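You operate a simulated robot arm through the tools that you are given. There is no shell and no other tool. Be economical: measure what you need, move in short steps, check, and stop when the job is done.

You are at the controls of a simulated robot arm. One attempt, no reset.

Task
Pump oil onto the white pad once, oil both steel rails, then push the blue slider along them.
Fine: set the pad on the black mat under the spout to pump; put it back; the slider goes to the rail end by the steel plate; leave the oil can in its holder. A coat counts when it lies all over at full strength: go over it till it gets no stronger.

It is judged by the outcome, as a careful person would: the job done as asked, and still so three seconds after it is handed in. It fails if anything else is knocked over, pushed out of place, dropped, spilled or broken.

Robot
A 6-joint arm with a two-finger parallel gripper, fixed in place. Base frame: the origin is at the foot of the arm, x ahead of it, y to its left, z up. Units: mm, degrees, N and s.
With the tool pointing down near the work surface it reaches from about 360 to 820 mm from the base axis. Its first joint turns from -166.0 to 166.0 degrees. Payload 3.91 kg.
The tool frame sits at the grasp point between the pads (the TCP): z along the fingers, y along the line on which they close. The tips reach 30 mm beyond it. Largest opening 110 mm; finger width 20, thickness 10; the body of the gripper, 48 by 112 mm, starts 55 mm behind the TCP.
Orientation is that of the tool frame in the base frame, as [roll, pitch, yaw] about the fixed x, y, z axes, in that order (R = Rz(yaw) Ry(pitch) Rx(roll)). With the fingers straight down and closing along the base's y, the tool's x points along the base's -x, its y along +y and its z along -z.

Tools
- The arm moves only by the tool drive_tool. Its argument "motion" is a list of rows, each an object (a shift or turn left out is 0, a gripper value left out holds the last) with "fingers": the finger opening in mm, from 0 to 110; "translation": the shift along the base's x, y, z in units of 30 mm (1.0 is 30 mm), a list of three; "turn": the turn, a rotation vector about the base's x, y, z in units of 8 degrees (1.0 is 8 degrees), a list of three. In form: [{"fingers": fingers, "translation": [x, y, z], "turn": [rx, ry, rz]}, ...]. A call has 1 to 12 rows; each row shifts and turns the commanded pose from where the row before left it. A call with a number of a shift or a turn outside -1 to 1 is refused whole. A row lasts 0.2 s, in which the tool goes at most 50 mm and 8.6 degrees; a call with a longer step from one row to the next is refused whole, and so is a gripper value outside its range. A pose out of reach is approached as far as the arm can. The call stops where the force on the tool passes 40 N (or 10 N more than at its start, if that is more) or the arm is blocked; 0.2 s more then pass. The fingers move at their own pace (about 45 mm/s each) and stop on an object; they squeeze with about 29 N. The grip force told is the motor's: it shows also when the fingers shut on nothing. Time passes only in rows, and 0.2 s behind the last, so rows that do not move let the fingers close. The reply holds the time, the measured pose of the TCP, the force on the tool along the base axes, the opening and the grip force, in the units named above and with some noise, with the torque about the TCP (base axes, N m) and any sound that the robot's microphone picked up.
- Cameras (640 x 400 px; columns grow to the right, rows downward): "scene" is fixed at [401.5, 650.1, 1575.6]; the picture's right is [-0.76, 0.65, 0.00], its down [0.63, 0.73, -0.26] and it looks along [-0.17, -0.20, -0.97] (base axes); focal length 278 px, centre (320, 200). "wrist" rides on the gripper at [77, 7, -114] in the tool frame; the picture's right is [-0.09, 1.00, 0.00], its down [-0.80, -0.07, -0.59] and it looks along [-0.59, -0.05, 0.80] (tool axes); focal length 270 px, centre (320, 200). There is no depth. A picture from a camera that has moved, and an enlarged one, comes with that camera's place and axes in the base frame and with its lens.
- grab_frame(camera): a new picture of that camera. No time passes.
- slide_trunk(by): slides the trunk up (or, below 0, down) by that many mm; the arm rides with it, the base frame stays. It gives what a move gives, with no picture.
- close_up(camera, box): a new picture of the part [left, top, right, bottom] of that camera's present view, enlarged. No time passes.
- job_done(): hands the job in; it is judged then, once.

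Go step by step. Nothing tells you positions but the pictures and the camera data: compare them with the known pose of the tool, close in by small moves and look again before you grip or let go. The budget is 120 turns and 76 pictures, counting those below and the enlarged ones. Unless the task says otherwise, let go and move clear before handing in, and close with one line.

The tools are called after "Request:" as name(argument=value, ...) on one line, values as JSON. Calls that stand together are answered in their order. drive_tool: Moves the arm, as the interface text tells. Its arguments: {"type":"object","properties":{"motion":{"type":"array"}},"required":["motion"]} The other tools are called the same way: slide_trunk (by) slides the trunk up or down; grab_frame (camera) takes a picture; close_up (camera, box) takes an enlarged picture of a part of a camera's view; job_done () hands the job in.

At the start:

```text
clock: 0.0
ee_pos: [105.8, 569.9, 1196.0]
tool_rot: [180.0, -0.1, -180.0]
ft_force: [-0.5, 0.1, 0.4]
moment: [0.02, 0.01, -0.03]
gripper_width: 109.8
finger_force: 0.1
trunk travel left (down, up): [-550.0, 60.0]
```

scene: 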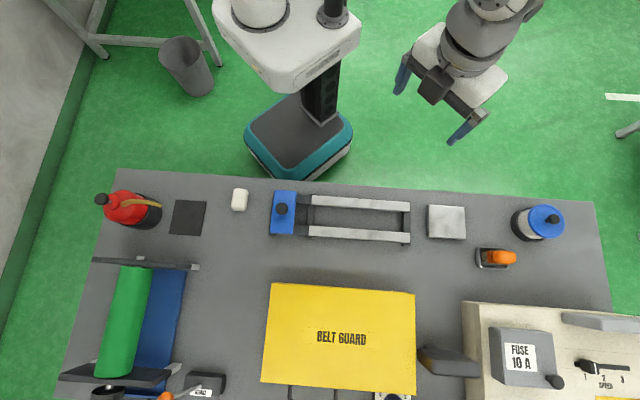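
wrist: 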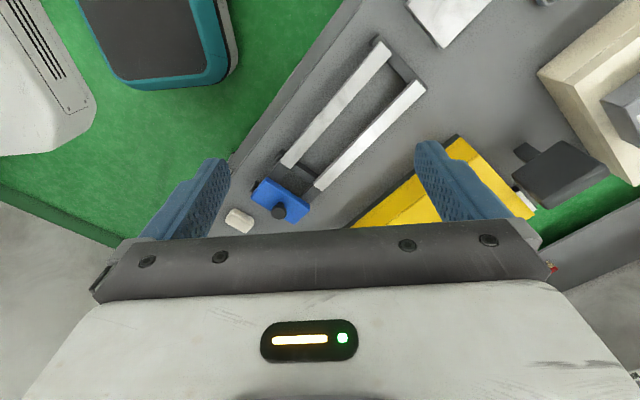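

I see a bench with the blue slider at the left end of two rails, the white pad and black mat left of it, the red oil can in the corner, and the steel plate at the right end. The bench top works out to roughly z 830. I'll enlarge the parts that matter first.

Request:
close_up(camera="scene", box=[80, 160, 260, 272])

Request:
close_up(camera="scene", box=[220, 160, 480, 322])

```text
3.56 times, centred on (170, 216) of scene
camera zoom: at [401.5, 650.1, 1575.6], right [-0.76, 0.65, 0.0], down [0.63, 0.73, -0.26], along [-0.17, -0.2, -0.97], focal length 988 px, centre (853, 143)
```

zoom: 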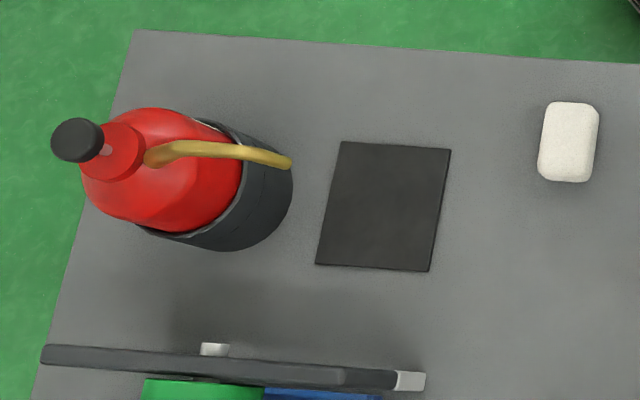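

```text
2.46 times, centred on (350, 241) of scene
camera zoom: at [401.5, 650.1, 1575.6], right [-0.76, 0.65, 0.0], down [0.63, 0.73, -0.26], along [-0.17, -0.2, -0.97], focal length 684 px, centre (246, 99)
```

zoom: 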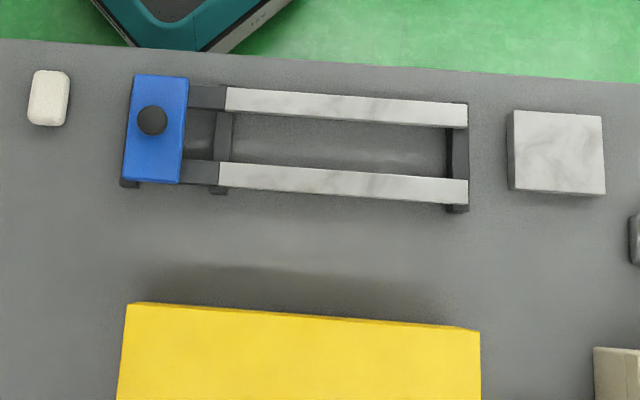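

Rails run at about 135° in the base frame, the mat is near (577,301) and the pad near (439,358). I'll turn the tool 45° to line up with the bench and move over the pad, staying high.

Request:
drive_tool(motion=[{"translation": [0.9, -0.6, 0], "turn": [0, 0, 0.9375]}, {"translation": [0.9, -0.6, 0], "turn": [0, 0, 0.9375]}, {"translation": [0.9, -0.6, 0], "turn": [0, 0, 0.9375]}, {"translation": [0.9, -0.6, 0], "turn": [0, 0, 0.9375]}, {"translation": [0.9, -0.6, 0], "turn": [0, 0, 0.9375]}, {"translation": [0.9, -0.6, 0], "turn": [0, 0, 0.9375]}, {"translation": [0.9, -0.6, 0]}, {"translation": [0.9, -0.6, 0]}, {"translation": [0.9, -0.6, 0]}, {"translation": [0.9, -0.6, 0]}, {"translation": [0.9, -0.6, 0]}])

Request:
grab_frame(camera="wrist")

```text
clock: 2.4
ee_pos: [405.3, 373.0, 1195.5]
tool_rot: [-180.0, -0.1, -134.9]
ft_force: [-0.2, 0.8, -0.2]
moment: [0.01, -0.02, -0.02]
gripper_width: 109.9
finger_force: 0.1
trunk travel left (down, up): [-550.0, 60.0]
```

```text
71 pictures are left
camera wrist: at [346.7, 321.0, 1310.4], right [-0.64, 0.77, 0.0], down [0.62, 0.52, 0.59], along [0.45, 0.38, -0.8], focal length 270 px, centre (320, 200)
```

wrist: 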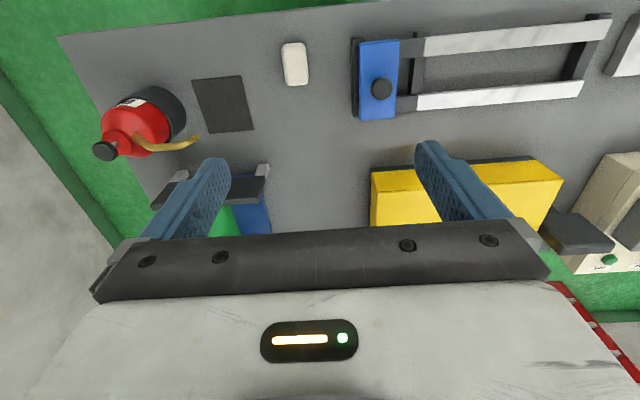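

The two views put the bench top near z 790, the pad near (439,343) and the mat near (588,278). I'll lower the trunk for a closer, more precise view.

Request:
slide_trunk(by=-200)

Request:
grab_frame(camera="wrist")

Request:
grab_frame(camera="scene")

```text
clock: 4.6
ee_pos: [404.1, 371.7, 995.3]
tool_rot: [180.0, 0.0, -135.1]
ft_force: [0.2, 0.5, 0.0]
moment: [-0.02, 0.01, 0.0]
gripper_width: 110.1
finger_force: 0.1
trunk travel left (down, up): [-350.0, 260.0]
```

```text
70 pictures are left
camera wrist: at [345.9, 321.4, 1110.8], right [-0.64, 0.77, 0.0], down [0.62, 0.52, 0.59], along [0.46, 0.38, -0.8], focal length 270 px, centre (320, 200)
```

wrist: 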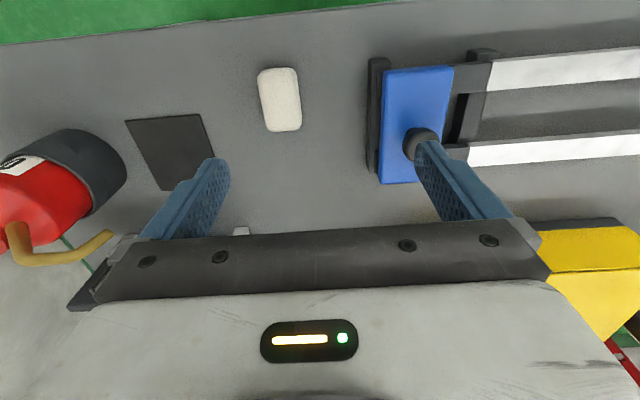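

```text
69 pictures are left
```

scene: 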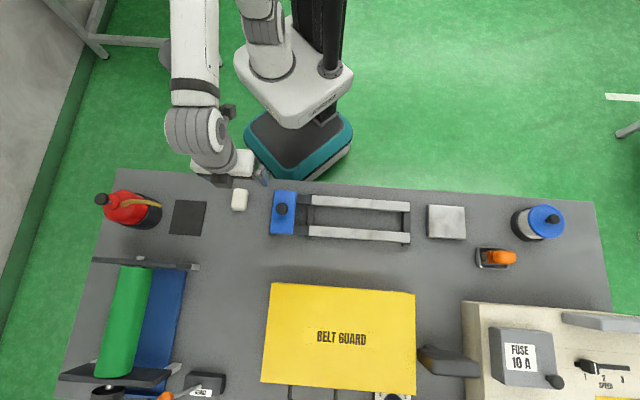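

The pad is about (+28,-31) from the tool. I'll centre over it, narrow the fingers and come lower to refine.

Request:
drive_tool(motion=[{"fingers": 64, "translation": [0.45, -0.5, 0]}, {"translation": [0.45, -0.5, 0]}, {"translation": [0, 0, -1]}, {"translation": [0, 0, -1]}])

Request:
grab_frame(camera="wrist")

```text
clock: 5.6
ee_pos: [432.9, 342.9, 938.3]
tool_rot: [179.8, 0.0, -135.0]
ft_force: [0.0, 0.1, -0.9]
moment: [0.0, 0.01, -0.01]
gripper_width: 64.0
finger_force: 0.1
trunk travel left (down, up): [-350.0, 260.0]
```

```text
68 pictures are left
camera wrist: at [373.8, 292.3, 1052.8], right [-0.64, 0.77, 0.0], down [0.62, 0.52, 0.59], along [0.46, 0.38, -0.8], focal length 270 px, centre (320, 200)
```

wrist: 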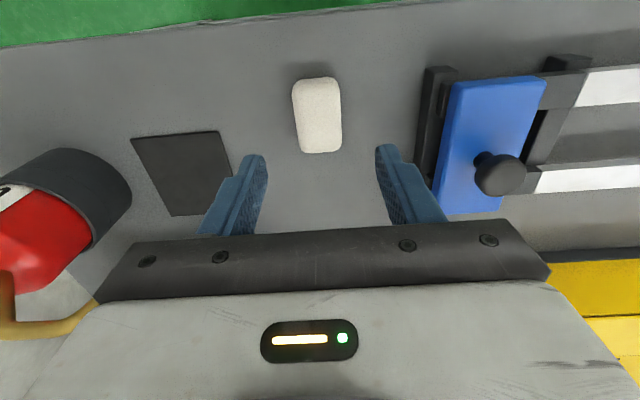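

The pad sits near (438,345), and the spout tip triangulates to about (582,287,942), some 140 mm above the mat. An upright gripper would hit it there, so I'll lean the tool 30° back toward the base for handling the pad.

Request:
drive_tool(motion=[{"fingers": 64, "translation": [-0.05, -0.1, 0], "turn": [0.663, -0.663, 0]}, {"translation": [-0.05, -0.1, -0.3], "turn": [0.663, -0.663, 0]}, {"translation": [0, 0, -0.5], "turn": [0.663, -0.663, 0]}, {"translation": [0, 0, -0.5], "turn": [0.663, -0.663, 0]}, {"translation": [0, 0, -0.5]}])

Request:
grab_frame(camera="wrist")

Request:
grab_frame(camera="scene")

```text
clock: 6.8
ee_pos: [431.6, 337.9, 882.2]
tool_rot: [-180.0, 30.1, -135.2]
ft_force: [-0.5, 0.1, -0.4]
moment: [0.01, -0.02, -0.02]
gripper_width: 64.2
finger_force: 0.0
trunk travel left (down, up): [-350.0, 260.0]
```

```text
67 pictures are left
camera wrist: at [339.4, 252.9, 942.5], right [-0.65, 0.76, 0.04], down [0.33, 0.23, 0.92], along [0.68, 0.61, -0.4], focal length 270 px, centre (320, 200)
```

wrist: 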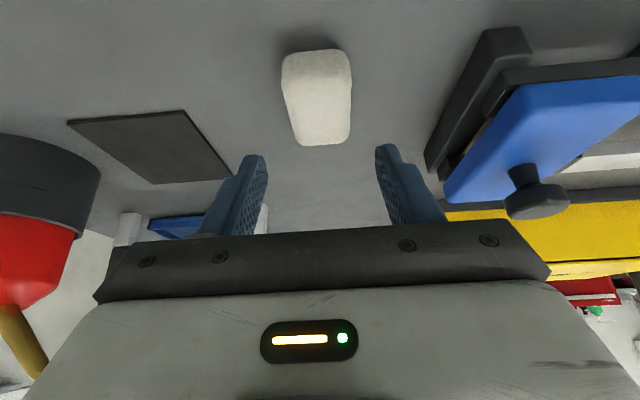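

```text
66 pictures are left
```

scene: 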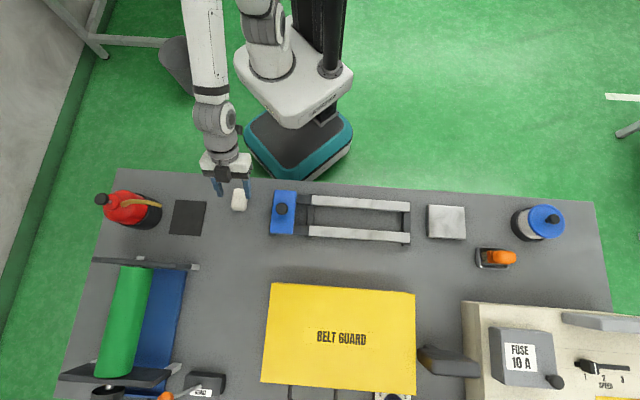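

The pad is nicely centred between the fingers. I'll enlarge to read its height and edges.

Request:
close_up(camera="wrist", box=[224, 20, 416, 140])

Request:
close_up(camera="scene", box=[208, 170, 272, 210])

```text
3.33 times, centred on (320, 80) of wrist
camera zoom: at [339.4, 252.9, 942.5], right [-0.65, 0.76, 0.04], down [0.33, 0.23, 0.92], along [0.68, 0.61, -0.4], focal length 901 px, centre (320, 600)
```

zoom: 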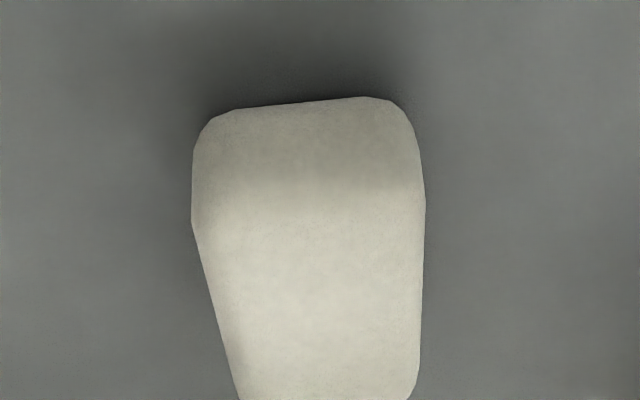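

```text
10.00 times, centred on (240, 190) of scene
camera zoom: at [401.5, 650.1, 1575.6], right [-0.76, 0.65, 0.0], down [0.63, 0.73, -0.26], along [-0.17, -0.2, -0.97], focal length 2780 px, centre (1120, 300)
```

zoom: 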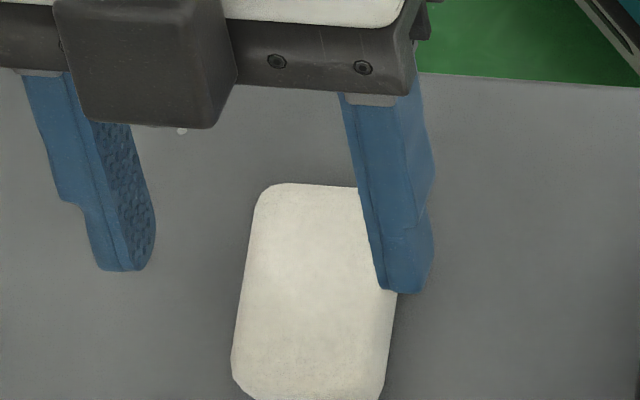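

Best fit: bench at z≈800, pad about 24 thick, centre near o≈556 (close to (440,346)). I'll descend to straddle it with tips a few mm above the bench, then look.

Request:
drive_tool(motion=[{"fingers": 64, "translation": [0.03, 0.03, -0.5]}, {"translation": [0, 0, -0.5]}, {"translation": [0, 0, -0.3]}, {"translation": [0, 0, -0.1]}, {}])

Request:
grab_frame(camera="wrist")

Request:
close_up(camera="scene", box=[208, 170, 272, 210])

```text
clock: 8.0
ee_pos: [430.4, 337.4, 839.6]
tool_rot: [180.0, 30.0, -135.0]
ft_force: [-0.5, -0.3, 0.4]
moment: [0.05, 0.01, 0.03]
gripper_width: 64.0
finger_force: 0.1
trunk travel left (down, up): [-350.0, 260.0]
```

```text
63 pictures are left
camera wrist: at [338.1, 252.7, 901.0], right [-0.65, 0.76, 0.04], down [0.33, 0.23, 0.92], along [0.68, 0.61, -0.4], focal length 270 px, centre (320, 200)
```

wrist: 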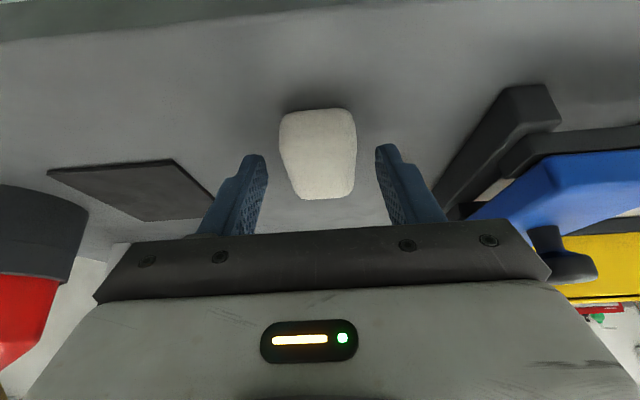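

```text
10.00 times, centred on (240, 190) of scene
camera zoom: at [401.5, 650.1, 1575.6], right [-0.76, 0.65, 0.0], down [0.63, 0.73, -0.26], along [-0.17, -0.2, -0.97], focal length 2780 px, centre (1120, 300)
```

zoom: 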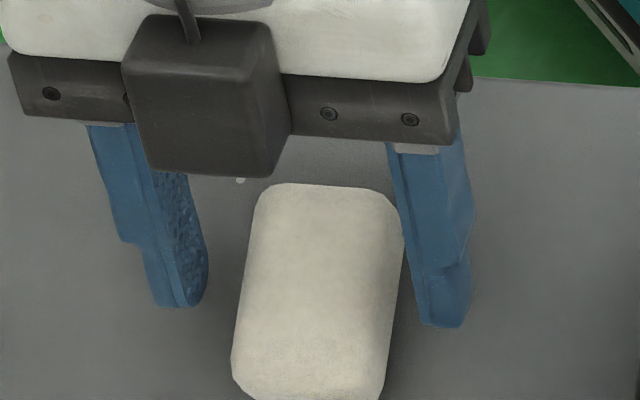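

Fingers straddle the pad evenly with tips just above the bench. I'll close on it.

Request:
drive_tool(motion=[{"fingers": 30}, {}, {}, {}])

Request:
close_up(camera="wrist", box=[200, 80, 440, 230])

```text
clock: 9.0
ee_pos: [429.5, 337.5, 841.5]
tool_rot: [-180.0, 30.0, -135.0]
ft_force: [-0.1, -0.4, 0.3]
moment: [0.0, 0.02, 0.03]
gripper_width: 38.8
finger_force: 29.2
trunk travel left (down, up): [-350.0, 260.0]
```

```text
2.67 times, centred on (320, 155) of wrist
camera zoom: at [338.1, 252.7, 901.1], right [-0.65, 0.76, 0.04], down [0.33, 0.23, 0.92], along [0.68, 0.61, -0.4], focal length 721 px, centre (320, 320)
```

zoom: 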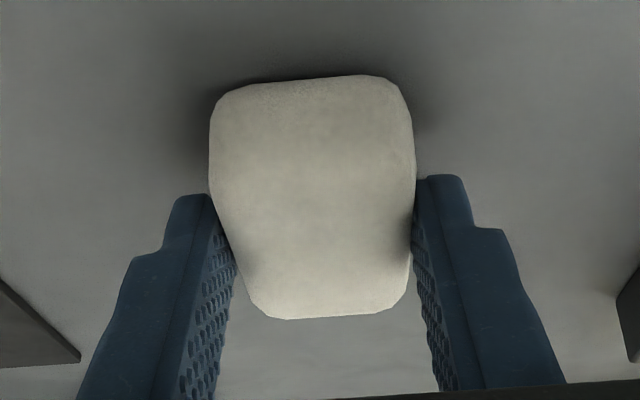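

The pad is gripped (38.8 mm). I'll lift it 25 mm and carry it under the spout, then look before lowering.

Request:
drive_tool(motion=[{"translation": [0, 0, 0.4]}, {"translation": [0, 0, 0.45]}, {"translation": [0.6, -0.24, 0]}, {"translation": [0.6, -0.24, 0]}, {"translation": [0.6, -0.24, 0]}, {"translation": [0.6, -0.24, 0]}, {"translation": [0.6, -0.24, 0]}, {"translation": [0.6, -0.24, 0]}, {"translation": [0.6, -0.24, 0]}, {"translation": [0.6, -0.24, 0]}])

Request:
grab_frame(camera="wrist")

Request:
close_up(camera="scene", box=[90, 165, 250, 265])

```text
clock: 11.2
ee_pos: [574.6, 281.0, 868.1]
tool_rot: [-179.9, 30.0, -135.0]
ft_force: [-0.8, 0.4, 0.5]
moment: [0.03, -0.03, 0.0]
gripper_width: 38.9
finger_force: 29.1
trunk travel left (down, up): [-350.0, 260.0]
```

```text
60 pictures are left
camera wrist: at [482.3, 196.9, 928.3], right [-0.65, 0.76, 0.04], down [0.33, 0.23, 0.92], along [0.68, 0.61, -0.4], focal length 270 px, centre (320, 200)
```

wrist: 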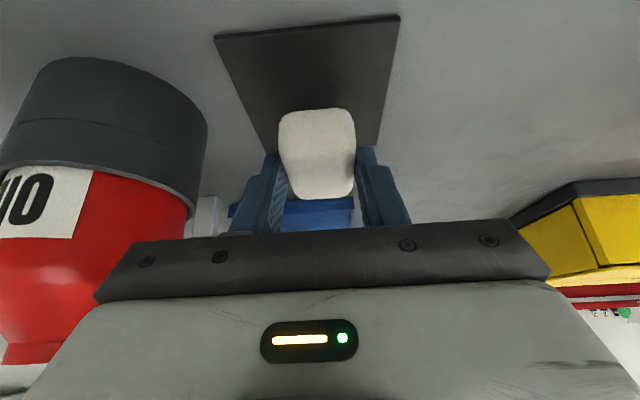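

```text
4.00 times, centred on (170, 215) of scene
camera zoom: at [401.5, 650.1, 1575.6], right [-0.76, 0.65, 0.0], down [0.63, 0.73, -0.26], along [-0.17, -0.2, -0.97], focal length 1112 px, centre (920, 140)
```

zoom: 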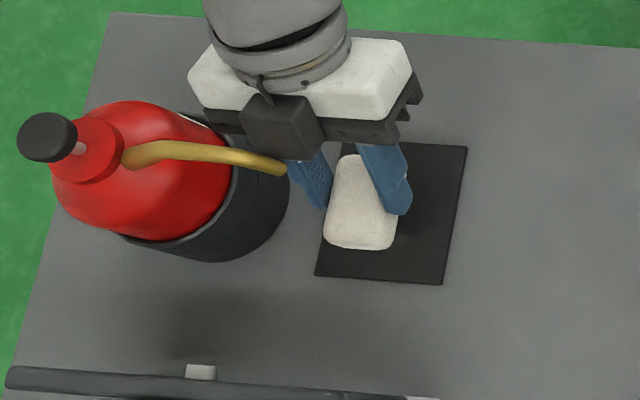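

The pad hangs above the mat, and its drop point matches the spout tip's ground projection. I'll lower it gently and check the contact.

Request:
drive_tool(motion=[{"translation": [0, 0, -0.4]}, {"translation": [0, 0, -0.3]}, {"translation": [0, 0, -0.08]}, {}])

```text
clock: 12.2
ee_pos: [575.4, 280.2, 844.2]
tool_rot: [-179.9, 30.1, -134.9]
ft_force: [0.9, 2.7, 8.0]
moment: [0.08, 0.01, 0.0]
gripper_width: 38.8
finger_force: 28.7
trunk travel left (down, up): [-350.0, 260.0]
```

The pad is seated on the mat (8 N). I'll release, back out along the tool axis, and check.

Request:
drive_tool(motion=[{"translation": [0, 0, 0.03], "fingers": 60}, {}, {}, {"translation": [-0.35, -0.35, 0.85]}, {"translation": [-0.5, -0.5, 0.85]}, {"translation": [-0.9, -0.9, 0.5]}, {"translation": [-0.9, -0.9, 0.5]}, {"translation": [0, 0, 0.9]}, {"translation": [0, 0, 0.9]}])

Request:
grab_frame(camera="wrist")

Request:
close_up(camera="scene", box=[90, 165, 250, 265])

```text
clock: 14.2
ee_pos: [493.3, 200.9, 977.4]
tool_rot: [-179.9, 30.0, -135.1]
ft_force: [0.3, 0.7, 0.6]
moment: [0.0, 0.04, 0.07]
gripper_width: 59.8
finger_force: 0.0
trunk travel left (down, up): [-350.0, 260.0]
```

```text
58 pictures are left
camera wrist: at [401.1, 116.2, 1038.0], right [-0.65, 0.76, 0.04], down [0.33, 0.23, 0.92], along [0.68, 0.61, -0.4], focal length 270 px, centre (320, 200)
```

wrist: 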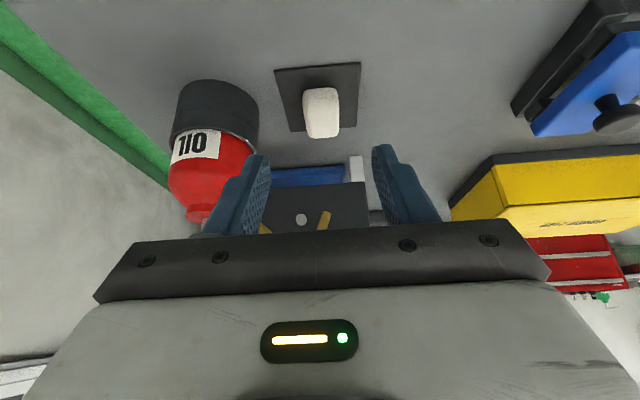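

```text
4.00 times, centred on (170, 215) of scene
camera zoom: at [401.5, 650.1, 1575.6], right [-0.76, 0.65, 0.0], down [0.63, 0.73, -0.26], along [-0.17, -0.2, -0.97], focal length 1112 px, centre (920, 140)
```

zoom: 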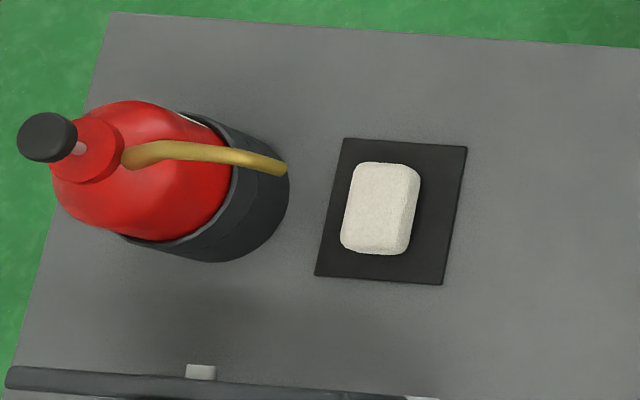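

The pad sits centred below the spout tip. Next I'll go upright with closed fingers and hover above the pump knob near (672,196).

Request:
drive_tool(motion=[{"fingers": 0, "translation": [0, 0, 0.9], "turn": [-0.663, 0.663, 0]}, {"translation": [0, 0, 0.9], "turn": [-0.663, 0.663, 0]}, {"translation": [0, 0, 0.9], "turn": [-0.663, 0.663, 0]}, {"translation": [0.5, 0, 0.5], "turn": [-0.663, 0.663, 0]}, {"translation": [0.9, 0, 0]}, {"translation": [0.9, 0, 0]}, {"translation": [0.9, 0, 0]}, {"translation": [0.8, 0, 0]}])

Request:
grab_frame(camera="wrist")

```text
clock: 16.0
ee_pos: [613.5, 200.4, 1073.9]
tool_rot: [180.0, -0.1, -135.0]
ft_force: [0.7, 0.1, -0.4]
moment: [-0.02, -0.01, -0.02]
gripper_width: 0.0
finger_force: 29.1
trunk travel left (down, up): [-350.0, 260.0]
```

```text
56 pictures are left
camera wrist: at [555.1, 149.9, 1187.8], right [-0.64, 0.77, 0.0], down [0.62, 0.52, 0.59], along [0.46, 0.38, -0.8], focal length 270 px, centre (320, 200)
```

wrist: 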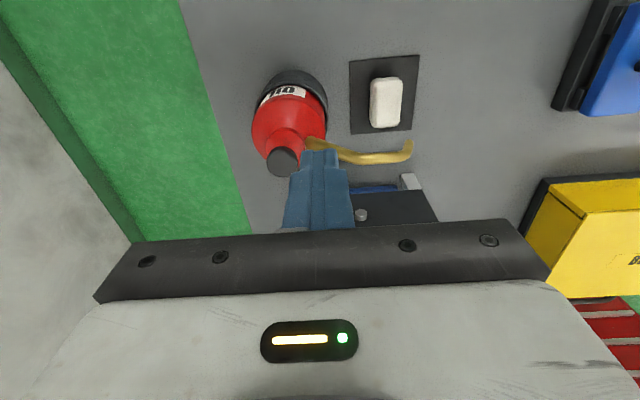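

The knob triangulates to about (672,199,961). I'll move over it with tips ~20 mm above and check.

Request:
drive_tool(motion=[{"translation": [0.95, -0.02, 0]}, {"translation": [0.99, -0.02, 0]}, {"translation": [0, 0, -0.8]}, {"translation": [0, 0, -0.8]}, {"translation": [0, 0, -0.4]}])

Request:
close_up(camera="wrist", box=[220, 90, 420, 215])

Request:
close_up(camera="scene", box=[60, 165, 188, 245])

```text
clock: 17.2
ee_pos: [671.3, 200.9, 1012.3]
tool_rot: [180.0, -0.1, -135.0]
ft_force: [0.4, 0.6, -0.4]
moment: [0.02, -0.01, 0.0]
gripper_width: 0.1
finger_force: 29.1
trunk travel left (down, up): [-350.0, 260.0]
```

```text
3.20 times, centred on (320, 152) of wrist
camera zoom: at [613.9, 150.1, 1127.1], right [-0.64, 0.77, 0.0], down [0.62, 0.52, 0.59], along [0.46, 0.38, -0.8], focal length 865 px, centre (320, 352)
```

zoom: 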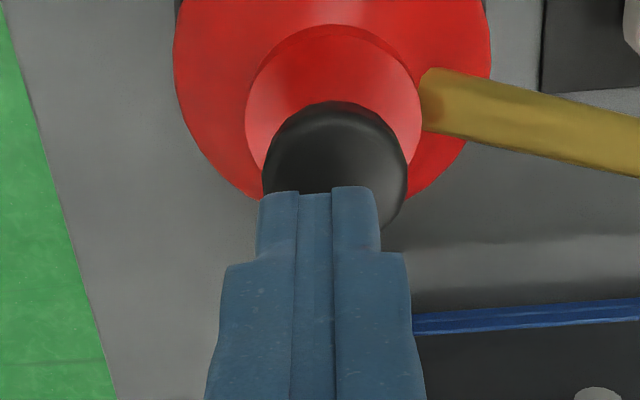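

```text
5.00 times, centred on (124, 205) of scene
camera zoom: at [401.5, 650.1, 1575.6], right [-0.76, 0.65, 0.0], down [0.63, 0.73, -0.26], along [-0.17, -0.2, -0.97], focal length 1390 px, centre (1300, 175)
```

zoom: 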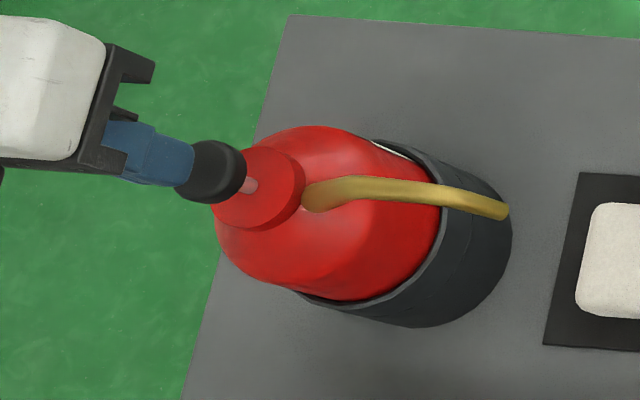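

Tips are centred over the knob, about 20 mm above. I'll press down in small steps, watching force and sound.

Request:
drive_tool(motion=[{"translation": [-0.04, 0.04, -0.4]}, {"translation": [0, 0, -0.15]}, {"translation": [0, 0, -0.15]}, {"translation": [0, 0, -0.15]}])

```text
clock: 18.2
ee_pos: [670.7, 201.0, 989.4]
tool_rot: [-179.9, 0.1, -134.9]
ft_force: [1.3, 2.8, 9.5]
moment: [0.03, -0.04, 0.01]
gripper_width: 0.0
finger_force: 29.0
trunk travel left (down, up): [-350.0, 260.0]
```

Contact at about 10 N. I'll continue the single stroke downward.

Request:
drive_tool(motion=[{"translation": [0, 0, -0.15]}, {"translation": [0, 0, -0.15]}, {"translation": [0, 0, -0.15]}, {"translation": [0, 0, -0.15]}])

Request:
close_up(camera="scene", box=[60, 165, 220, 265])

```text
clock: 18.9
ee_pos: [670.7, 201.3, 987.1]
tool_rot: [-179.6, 0.9, -135.0]
ft_force: [-5.4, -0.2, 25.3]
moment: [-0.12, 0.38, 0.01]
gripper_width: 0.3
finger_force: 29.2
trunk travel left (down, up): [-350.0, 260.0]
stopped in row 3: the force on the tool passed its limit at 43 N (the readings are from after the stop); the commanded pose is now the measured one
```

```text
4.00 times, centred on (140, 215) of scene
camera zoom: at [401.5, 650.1, 1575.6], right [-0.76, 0.65, 0.0], down [0.63, 0.73, -0.26], along [-0.17, -0.2, -0.97], focal length 1112 px, centre (1040, 140)
```

zoom: 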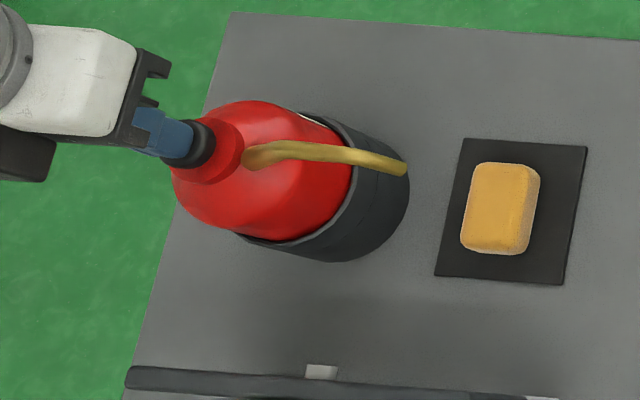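

The pad turned amber: one pump done. I'll lift straight off, go back to the leaning pose, and approach the pad along the reverse path.

Request:
drive_tool(motion=[{"translation": [0, 0, 0.5]}, {"translation": [0, 0, 0.9]}, {"translation": [0, 0, 0.9]}, {"translation": [0, 0, 0.6]}, {"translation": [-1, 0, 0]}, {"translation": [-1, 0, 0]}, {"translation": [-1, 0, 0], "fingers": 60}, {"translation": [-1, 0, 0], "turn": [0.663, -0.663, 0]}, {"translation": [-1, 0, 0], "turn": [0.663, -0.663, 0]}, {"translation": [-0.9, 0, 0], "turn": [0.663, -0.663, 0]}, {"turn": [0.663, -0.663, 0]}])

Request:
close_up(camera="scene", box=[90, 165, 250, 265])

```text
clock: 21.3
ee_pos: [494.9, 198.3, 1069.7]
tool_rot: [-179.7, 30.6, -135.0]
ft_force: [0.7, -0.5, 0.1]
moment: [-0.02, 0.01, 0.0]
gripper_width: 59.7
finger_force: 0.0
trunk travel left (down, up): [-350.0, 260.0]
```

```text
4.00 times, centred on (170, 215) of scene
camera zoom: at [401.5, 650.1, 1575.6], right [-0.76, 0.65, 0.0], down [0.63, 0.73, -0.26], along [-0.17, -0.2, -0.97], focal length 1112 px, centre (920, 140)
```

zoom: 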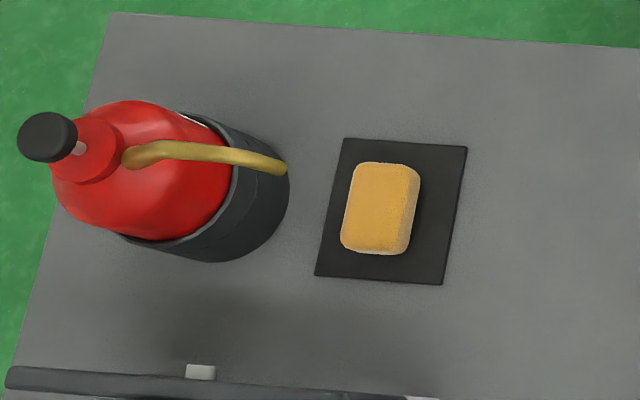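

The can is undisturbed and the pad is loaded. I'll reverse the retreat path to straddle the pad, then grip it.

Request:
drive_tool(motion=[{"translation": [0, 0, -1]}, {"translation": [0, 0, -1]}, {"translation": [0, 0, -1]}, {"translation": [0.02, 0.05, -0.95]}, {"translation": [0, 0, -0.9]}, {"translation": [0.9, 0.9, -0.5]}, {"translation": [0.9, 0.92, -0.5]}, {"translation": [0.5, 0.5, -0.85]}, {"translation": [0.35, 0.35, -0.65]}, {"translation": [0, 0, -0.15]}, {}])

Request:
close_up(camera="wrist", box=[200, 80, 440, 230])

```text
clock: 23.7
ee_pos: [574.4, 285.1, 844.3]
tool_rot: [-179.7, 30.5, -135.0]
ft_force: [-0.5, -1.1, -0.2]
moment: [-0.03, -0.01, 0.04]
gripper_width: 60.1
finger_force: 0.0
trunk travel left (down, up): [-350.0, 260.0]
```

```text
2.67 times, centred on (320, 155) of wrist
camera zoom: at [481.7, 199.0, 903.2], right [-0.65, 0.76, 0.04], down [0.32, 0.23, 0.92], along [0.69, 0.61, -0.39], focal length 721 px, centre (320, 320)
```

zoom: 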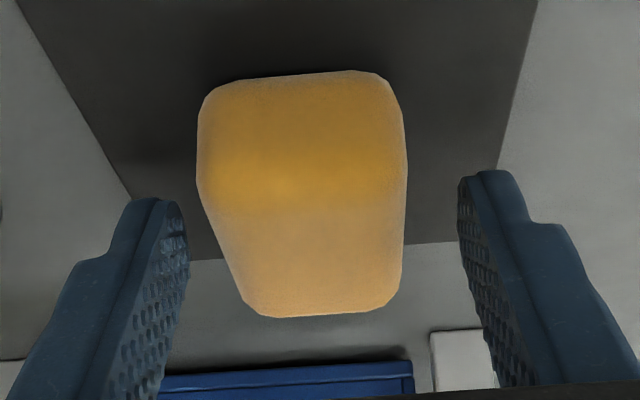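

Slightly off to one side (≈4 mm); I'll correct that and close.

Request:
drive_tool(motion=[{"translation": [0.05, -0.14, 0.0]}, {}, {"fingers": 30}, {}, {}, {}])

Request:
close_up(camera="wrist", box=[200, 80, 440, 230])

```text
clock: 25.1
ee_pos: [575.0, 278.0, 843.2]
tool_rot: [-179.8, 30.5, -135.0]
ft_force: [-0.7, 0.0, 0.9]
moment: [-0.01, 0.0, 0.02]
gripper_width: 38.6
finger_force: 29.4
trunk travel left (down, up): [-350.0, 260.0]
```

```text
2.67 times, centred on (320, 155) of wrist
camera zoom: at [483.3, 194.6, 903.2], right [-0.65, 0.76, 0.04], down [0.32, 0.23, 0.92], along [0.69, 0.61, -0.39], focal length 721 px, centre (320, 320)
```

zoom: 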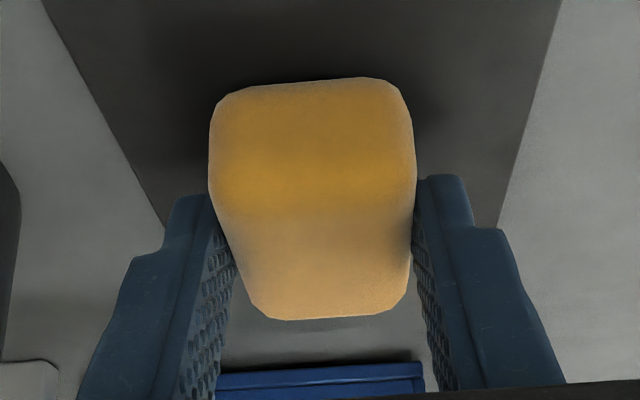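

Pad gripped again. I'll back out from under the spout, lift well clear, and carry it across to the rails for a closer look there.

Request:
drive_tool(motion=[{"translation": [0, 0, 0.4]}, {"translation": [-0.35, -0.35, 0.75]}, {"translation": [-0.5, -0.5, 0.85]}, {"translation": [-0.9, -0.9, 0.6]}, {"translation": [-0.9, -0.9, 0.8]}, {"translation": [-0.5, 0.4, 0.8]}, {"translation": [-0.9, 0.9, 0.6]}, {"translation": [-0.95, 0.9, 0]}, {"translation": [-0.95, 0.9, 0]}, {"translation": [-0.95, 0.9, 0]}, {"translation": [-0.95, 0.9, 0]}, {"translation": [-0.95, 0.9, 0]}])

Request:
drive_tool(motion=[{"translation": [-0.95, 0.9, 0]}, {"translation": [-0.95, 0.9, 0]}, {"translation": [-0.8, 0.8, 0]}])

Request:
grab_frame(camera="wrist")

Request:
grab_frame(camera="scene")

```text
clock: 27.7
ee_pos: [311.1, 376.6, 985.8]
tool_rot: [-179.6, 30.5, -135.0]
ft_force: [-0.2, -0.2, -0.3]
moment: [0.0, 0.03, -0.03]
gripper_width: 38.8
finger_force: 28.9
trunk travel left (down, up): [-350.0, 260.0]
```

```text
clock: 28.5
ee_pos: [231.3, 451.8, 987.4]
tool_rot: [-179.7, 30.4, -135.0]
ft_force: [0.4, 0.7, 0.3]
moment: [-0.05, -0.01, -0.02]
gripper_width: 38.7
finger_force: 28.8
trunk travel left (down, up): [-350.0, 260.0]
```

```text
49 pictures are left
camera wrist: at [138.6, 366.9, 1048.2], right [-0.65, 0.76, 0.04], down [0.32, 0.23, 0.92], along [0.69, 0.61, -0.39], focal length 270 px, centre (320, 200)
```

wrist: 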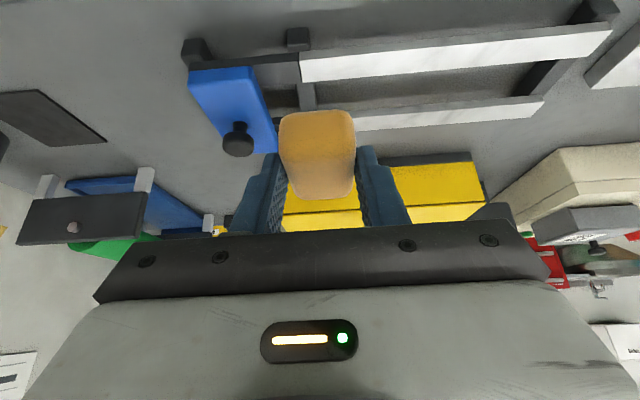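

```text
48 pictures are left
```

scene: 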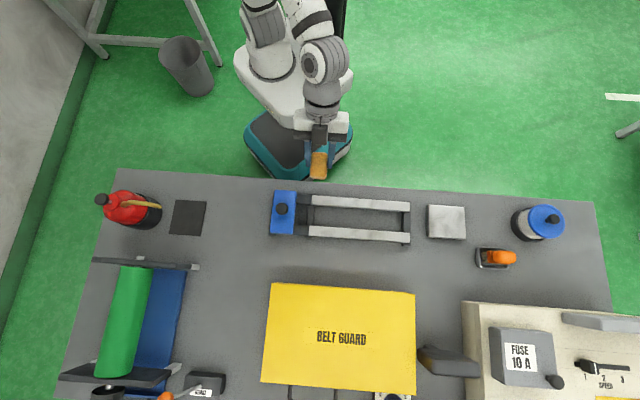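

Rails are in clear view of both cameras now. I'll enlarge both to fix the rail ends and height.

Request:
close_up(camera="wrist", box=[170, 0, 650, 300])

Request:
close_up(camera="scene", box=[262, 170, 422, 270])

```text
refused: 650 is not a number from 0 to 640
```

```text
4.00 times, centred on (342, 220) of scene
camera zoom: at [401.5, 650.1, 1575.6], right [-0.76, 0.65, 0.0], down [0.63, 0.73, -0.26], along [-0.17, -0.2, -0.97], focal length 1112 px, centre (232, 120)
```

zoom: 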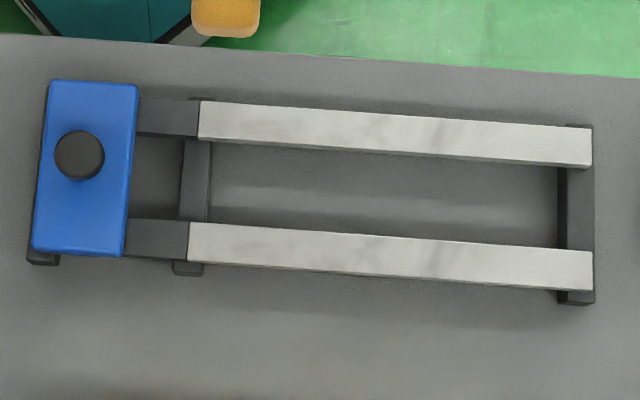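

Request:
close_up(camera="wrist", box=[240, 0, 640, 150])

```text
1.60 times, centred on (440, 75) of wrist
camera zoom: at [138.6, 366.9, 1048.2], right [-0.65, 0.76, 0.04], down [0.32, 0.23, 0.92], along [0.69, 0.61, -0.39], focal length 432 px, centre (128, 400)
```

zoom: 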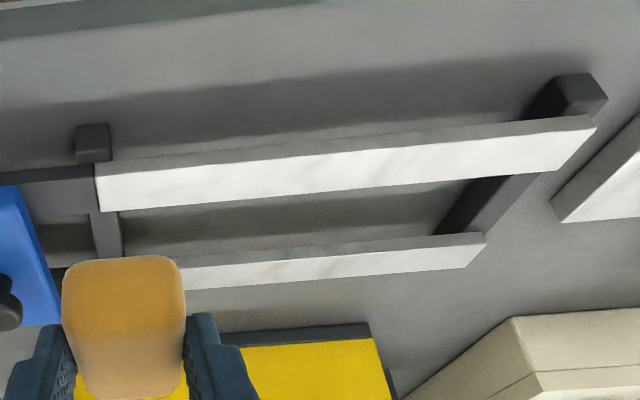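

Rails fit well: top at z≈838, steel from u=137 to 404, rail A centred at o≈545 and rail B at o≈629. I'll bring the pad over the start of rail A and descend to just above contact.

Request:
drive_tool(motion=[{"translation": [0.73, 0.47, 0]}, {"translation": [0.73, 0.47, 0]}, {"translation": [0, 0, -0.9]}, {"translation": [0, 0, -0.9]}, {"translation": [0, 0, -0.9]}, {"translation": [0, 0, -0.4]}, {}])

Request:
close_up(camera="wrist", box=[160, 40, 480, 240])

Request:
close_up(camera="scene", box=[262, 170, 422, 270])

```text
clock: 30.1
ee_pos: [275.4, 479.1, 893.7]
tool_rot: [-179.8, 30.5, -135.0]
ft_force: [0.1, -0.2, -0.1]
moment: [0.0, 0.01, -0.03]
gripper_width: 38.7
finger_force: 28.2
trunk travel left (down, up): [-350.0, 260.0]
```

```text
2.00 times, centred on (320, 140) of wrist
camera zoom: at [183.4, 394.3, 952.9], right [-0.65, 0.76, 0.04], down [0.32, 0.23, 0.92], along [0.69, 0.61, -0.39], focal length 541 px, centre (320, 320)
```

zoom: 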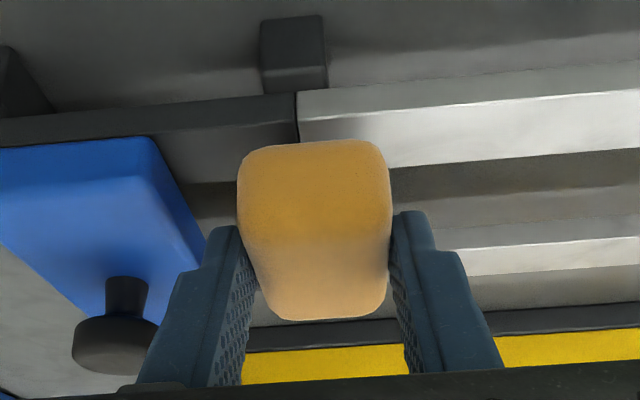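

```text
4.00 times, centred on (342, 220) of scene
camera zoom: at [401.5, 650.1, 1575.6], right [-0.76, 0.65, 0.0], down [0.63, 0.73, -0.26], along [-0.17, -0.2, -0.97], focal length 1112 px, centre (232, 120)
```

zoom: 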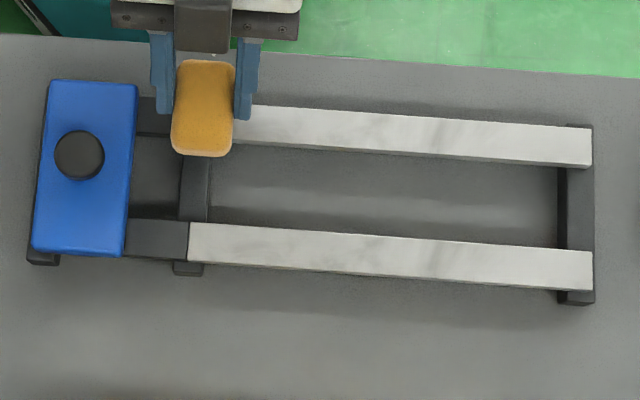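

Pad is correctly placed over the start of rail A. Descending to light contact.

Request:
drive_tool(motion=[{"translation": [0, 0, -0.25]}, {"translation": [0, 0, -0.15]}, {"translation": [0, 0, -0.1]}, {}])

```text
clock: 31.1
ee_pos: [274.2, 480.1, 877.6]
tool_rot: [-179.7, 30.5, -135.0]
ft_force: [0.6, 0.2, -0.3]
moment: [-0.03, 0.0, 0.02]
gripper_width: 39.2
finger_force: 28.6
trunk travel left (down, up): [-350.0, 260.0]
```

Request:
drive_tool(motion=[{"translation": [0, 0, -0.08]}, {"translation": [0, 0, -0.08]}, {}])

```text
clock: 31.9
ee_pos: [274.6, 479.9, 875.7]
tool_rot: [-179.8, 30.5, -135.0]
ft_force: [-1.4, 1.3, 7.4]
moment: [0.1, 0.02, 0.01]
gripper_width: 38.7
finger_force: 28.8
trunk travel left (down, up): [-350.0, 260.0]
```

Contact at ~7 N. I'll wipe along rail A to its far end and check.

Request:
drive_tool(motion=[{"translation": [-0.54, 0.535, 0]}, {"translation": [-0.54, 0.535, 0]}, {"translation": [-0.54, 0.535, 0]}, {"translation": [-0.54, 0.535, 0]}, {"translation": [-0.54, 0.535, 0]}, {"translation": [-0.54, 0.535, 0]}, {"translation": [-0.54, 0.535, 0]}, {"translation": [-0.54, 0.535, 0]}, {"translation": [-0.54, 0.535, 0]}, {"translation": [-0.54, 0.535, 0]}, {"translation": [-0.54, 0.535, 0]}, {}])

Request:
close_up(camera="scene", box=[262, 170, 422, 270])

```text
clock: 34.5
ee_pos: [96.6, 657.6, 875.7]
tool_rot: [-179.8, 30.5, -134.9]
ft_force: [0.5, -1.0, 7.3]
moment: [0.06, -0.07, -0.05]
gripper_width: 38.4
finger_force: 29.0
trunk travel left (down, up): [-350.0, 260.0]
```

```text
4.00 times, centred on (342, 220) of scene
camera zoom: at [401.5, 650.1, 1575.6], right [-0.76, 0.65, 0.0], down [0.63, 0.73, -0.26], along [-0.17, -0.2, -0.97], focal length 1112 px, centre (232, 120)
```

zoom: 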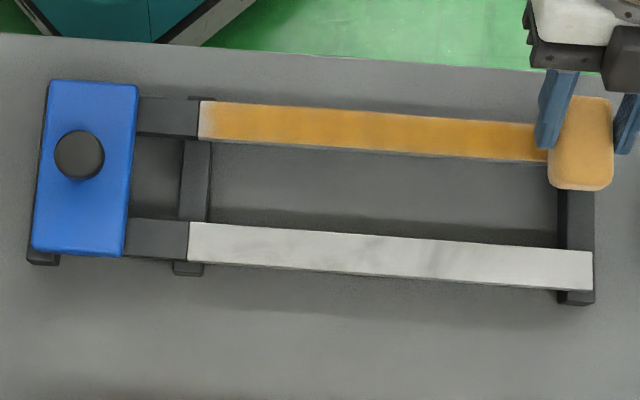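

The first pass leaves an even amber coat, lighter at the ends. I'll go back over it, with a little more overlap at the start.

Request:
drive_tool(motion=[{"translation": [0.552, -0.547, 0]}, {"translation": [0.552, -0.547, 0]}, {"translation": [0.552, -0.547, 0]}, {"translation": [0.552, -0.547, 0]}, {"translation": [0.552, -0.547, 0]}, {"translation": [0.552, -0.547, 0]}, {"translation": [0.552, -0.547, 0]}, {"translation": [0.552, -0.547, 0]}, {"translation": [0.552, -0.547, 0]}, {"translation": [0.552, -0.547, 0]}, {"translation": [0.552, -0.547, 0]}, {}])

Request:
drive_tool(motion=[{"translation": [-0.56, 0.555, 0]}, {"translation": [-0.56, 0.555, 0]}, {"translation": [-0.56, 0.555, 0]}, {"translation": [-0.56, 0.555, 0]}, {"translation": [-0.56, 0.555, 0]}, {"translation": [-0.56, 0.555, 0]}, {"translation": [-0.56, 0.555, 0]}, {"translation": [-0.56, 0.555, 0]}, {"translation": [-0.56, 0.555, 0]}, {"translation": [-0.56, 0.555, 0]}, {"translation": [-0.56, 0.555, 0]}, {}])

Request:
close_up(camera="scene", box=[262, 170, 422, 270])

```text
clock: 37.1
ee_pos: [281.1, 476.5, 874.5]
tool_rot: [-179.8, 30.7, -135.1]
ft_force: [0.8, 1.1, 10.5]
moment: [0.14, -0.02, 0.02]
gripper_width: 38.9
finger_force: 28.6
trunk travel left (down, up): [-350.0, 260.0]
```

```text
clock: 39.7
ee_pos: [94.4, 657.2, 874.9]
tool_rot: [179.9, 30.9, -135.1]
ft_force: [8.4, -5.4, 34.5]
moment: [-0.08, -0.6, -0.14]
gripper_width: 38.7
finger_force: 28.5
trunk travel left (down, up): [-350.0, 260.0]
```

```text
4.00 times, centred on (342, 220) of scene
camera zoom: at [401.5, 650.1, 1575.6], right [-0.76, 0.65, 0.0], down [0.63, 0.73, -0.26], along [-0.17, -0.2, -0.97], focal length 1112 px, centre (232, 120)
```

zoom: 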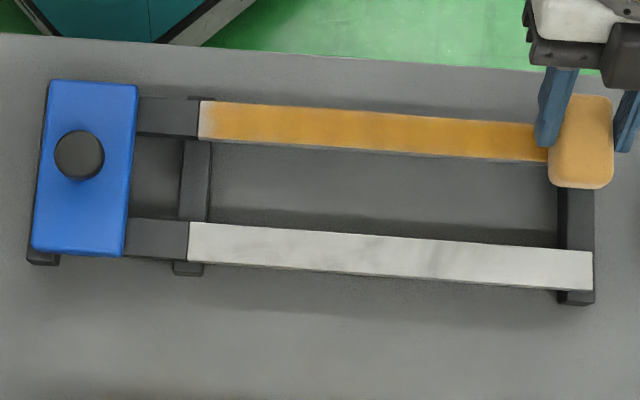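

The start end is still lighter, and force has risen to 34 N at the far end. I'll ease up 2 mm and re-read.

Request:
drive_tool(motion=[{"translation": [0, 0, 0.05]}, {"translation": [0, 0, 0.02]}, {}])

Request:
close_up(camera="wrist", box=[160, 40, 480, 240])

```text
clock: 40.5
ee_pos: [94.2, 659.0, 875.0]
tool_rot: [-179.7, 30.4, -135.1]
ft_force: [2.3, -5.3, 11.2]
moment: [-0.08, -0.09, -0.01]
gripper_width: 38.4
finger_force: 29.0
trunk travel left (down, up): [-350.0, 260.0]
```

```text
2.00 times, centred on (320, 140) of wrist
camera zoom: at [2.2, 573.6, 934.5], right [-0.65, 0.76, 0.04], down [0.32, 0.23, 0.92], along [0.69, 0.61, -0.39], focal length 541 px, centre (320, 320)
```

zoom: 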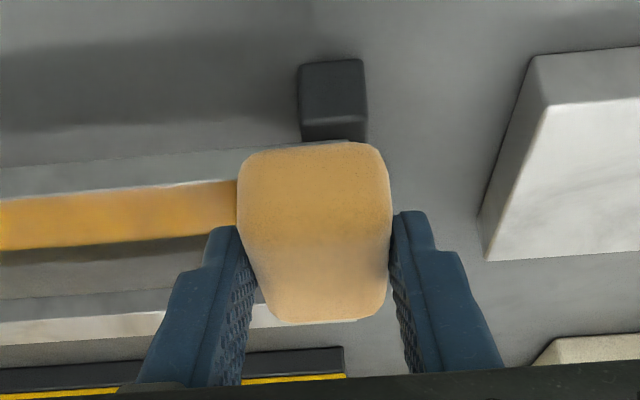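

Back to ~11 N with the pad well seated. I'll do another round trip, starting further into the start end.

Request:
drive_tool(motion=[{"translation": [0.576, -0.57, 0]}, {"translation": [0.576, -0.57, 0]}, {"translation": [0.576, -0.57, 0]}, {"translation": [0.576, -0.57, 0]}, {"translation": [0.576, -0.57, 0]}, {"translation": [0.576, -0.57, 0]}, {"translation": [0.576, -0.57, 0]}, {"translation": [0.576, -0.57, 0]}, {"translation": [0.576, -0.57, 0]}, {"translation": [0.576, -0.57, 0]}, {"translation": [0.576, -0.57, 0]}, {}])

Request:
drive_tool(motion=[{"translation": [-0.4, 0.4, 0]}, {"translation": [-0.4, 0.4, 0]}, {"translation": [0.4, -0.4, 0]}, {"translation": [0.4, -0.4, 0]}, {}])

Request:
drive_tool(motion=[{"translation": [-0.58, 0.575, 0]}, {"translation": [-0.58, 0.575, 0]}, {"translation": [-0.58, 0.575, 0]}, {"translation": [-0.58, 0.575, 0]}, {"translation": [-0.58, 0.575, 0]}, {"translation": [-0.58, 0.575, 0]}, {"translation": [-0.58, 0.575, 0]}, {"translation": [-0.58, 0.575, 0]}, {"translation": [-0.58, 0.575, 0]}, {"translation": [-0.58, 0.575, 0]}, {"translation": [-0.58, 0.575, 0]}, {}])

Request:
close_up(camera="scene", box=[262, 170, 422, 270])

```text
clock: 43.1
ee_pos: [286.7, 472.1, 876.5]
tool_rot: [-179.8, 30.4, -134.9]
ft_force: [-0.7, -0.3, -0.3]
moment: [0.01, 0.03, 0.02]
gripper_width: 38.5
finger_force: 29.1
trunk travel left (down, up): [-350.0, 260.0]
```

```text
clock: 44.3
ee_pos: [286.0, 470.2, 877.1]
tool_rot: [-179.7, 30.6, -135.0]
ft_force: [0.3, -0.6, 0.5]
moment: [-0.01, -0.02, 0.01]
gripper_width: 38.8
finger_force: 28.6
trunk travel left (down, up): [-350.0, 260.0]
```

```text
clock: 46.9
ee_pos: [92.4, 660.3, 876.2]
tool_rot: [-179.7, 30.5, -135.0]
ft_force: [-0.1, 0.3, -1.0]
moment: [0.03, 0.0, -0.02]
gripper_width: 39.1
finger_force: 29.3
trunk travel left (down, up): [-350.0, 260.0]
```

```text
4.00 times, centred on (342, 220) of scene
camera zoom: at [401.5, 650.1, 1575.6], right [-0.76, 0.65, 0.0], down [0.63, 0.73, -0.26], along [-0.17, -0.2, -0.97], focal length 1112 px, centre (232, 120)
```

zoom: 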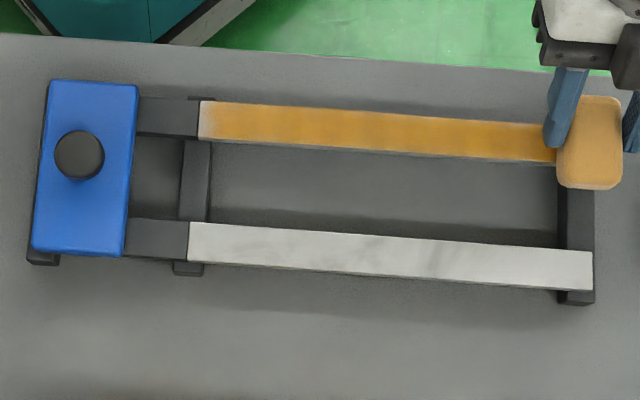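

Those last strokes had no contact (0 N). I'll lower 2 mm, confirm the force, then repeat.

Request:
drive_tool(motion=[{"translation": [0.2, -0.2, 0]}, {"translation": [0.2, -0.2, -0.05]}, {"translation": [0, 0, -0.03]}, {}])

```text
clock: 47.9
ee_pos: [106.1, 649.1, 874.8]
tool_rot: [-179.9, 30.5, -135.0]
ft_force: [-0.4, 0.8, 2.9]
moment: [0.0, 0.09, 0.0]
gripper_width: 38.7
finger_force: 28.9
trunk travel left (down, up): [-350.0, 260.0]
```

Request:
drive_tool(motion=[{"translation": [-0.3, 0.3, -0.04]}, {"translation": [0.576, -0.57, 0]}, {"translation": [0.576, -0.57, 0]}, {"translation": [0.576, -0.57, 0]}, {"translation": [0.576, -0.57, 0]}, {"translation": [0.576, -0.57, 0]}, {"translation": [0.576, -0.57, 0]}, {"translation": [0.576, -0.57, 0]}, {"translation": [0.576, -0.57, 0]}, {"translation": [0.576, -0.57, 0]}, {"translation": [0.576, -0.57, 0]}, {"translation": [0.52, -0.52, 0]}])

Request:
drive_tool(motion=[{}, {"translation": [-0.4, 0.4, 0]}, {"translation": [0.4, -0.4, 0]}, {}])

```text
clock: 50.4
ee_pos: [267.3, 491.5, 874.4]
tool_rot: [179.4, 31.2, -135.0]
ft_force: [-4.7, 1.0, 11.3]
moment: [-0.16, 0.06, -0.05]
gripper_width: 39.1
finger_force: 28.9
trunk travel left (down, up): [-350.0, 260.0]
stopped in row 12: the force on the tool passed its limit at 55 N (the readings are from after the stop); the commanded pose is now the measured one
```

```text
clock: 51.4
ee_pos: [267.9, 490.6, 875.6]
tool_rot: [179.5, 31.0, -135.0]
ft_force: [-11.0, 10.7, 7.5]
moment: [0.25, 0.37, 0.02]
gripper_width: 39.1
finger_force: 29.2
trunk travel left (down, up): [-350.0, 260.0]
```

Something resisted near the start end (55 N). I'll look closely before continuing.

Request:
close_up(camera="wrist", box=[160, 40, 480, 240])

Request:
close_up(camera="scene", box=[272, 180, 352, 230])

```text
2.00 times, centred on (320, 140) of wrist
camera zoom: at [176.4, 405.6, 933.4], right [-0.65, 0.75, 0.05], down [0.32, 0.22, 0.92], along [0.68, 0.62, -0.38], focal length 541 px, centre (320, 320)
```

zoom: 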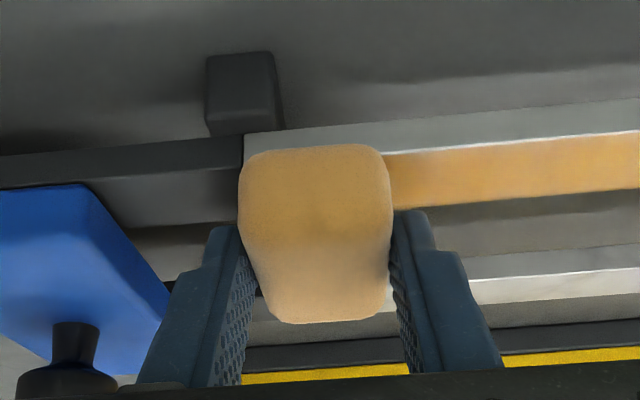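

```text
8.00 times, centred on (312, 205) of scene
camera zoom: at [401.5, 650.1, 1575.6], right [-0.76, 0.65, 0.0], down [0.63, 0.73, -0.26], along [-0.17, -0.2, -0.97], focal length 2224 px, centre (384, 160)
```

zoom: 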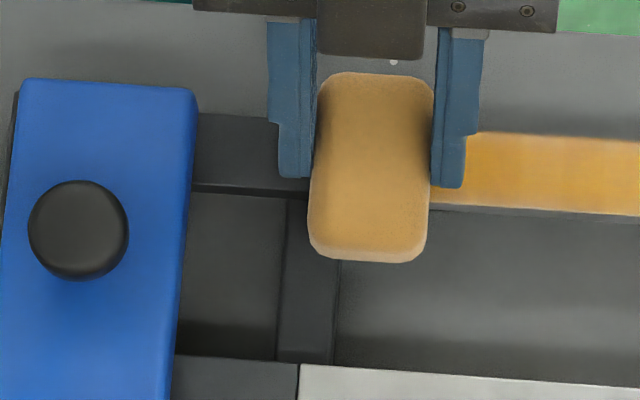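

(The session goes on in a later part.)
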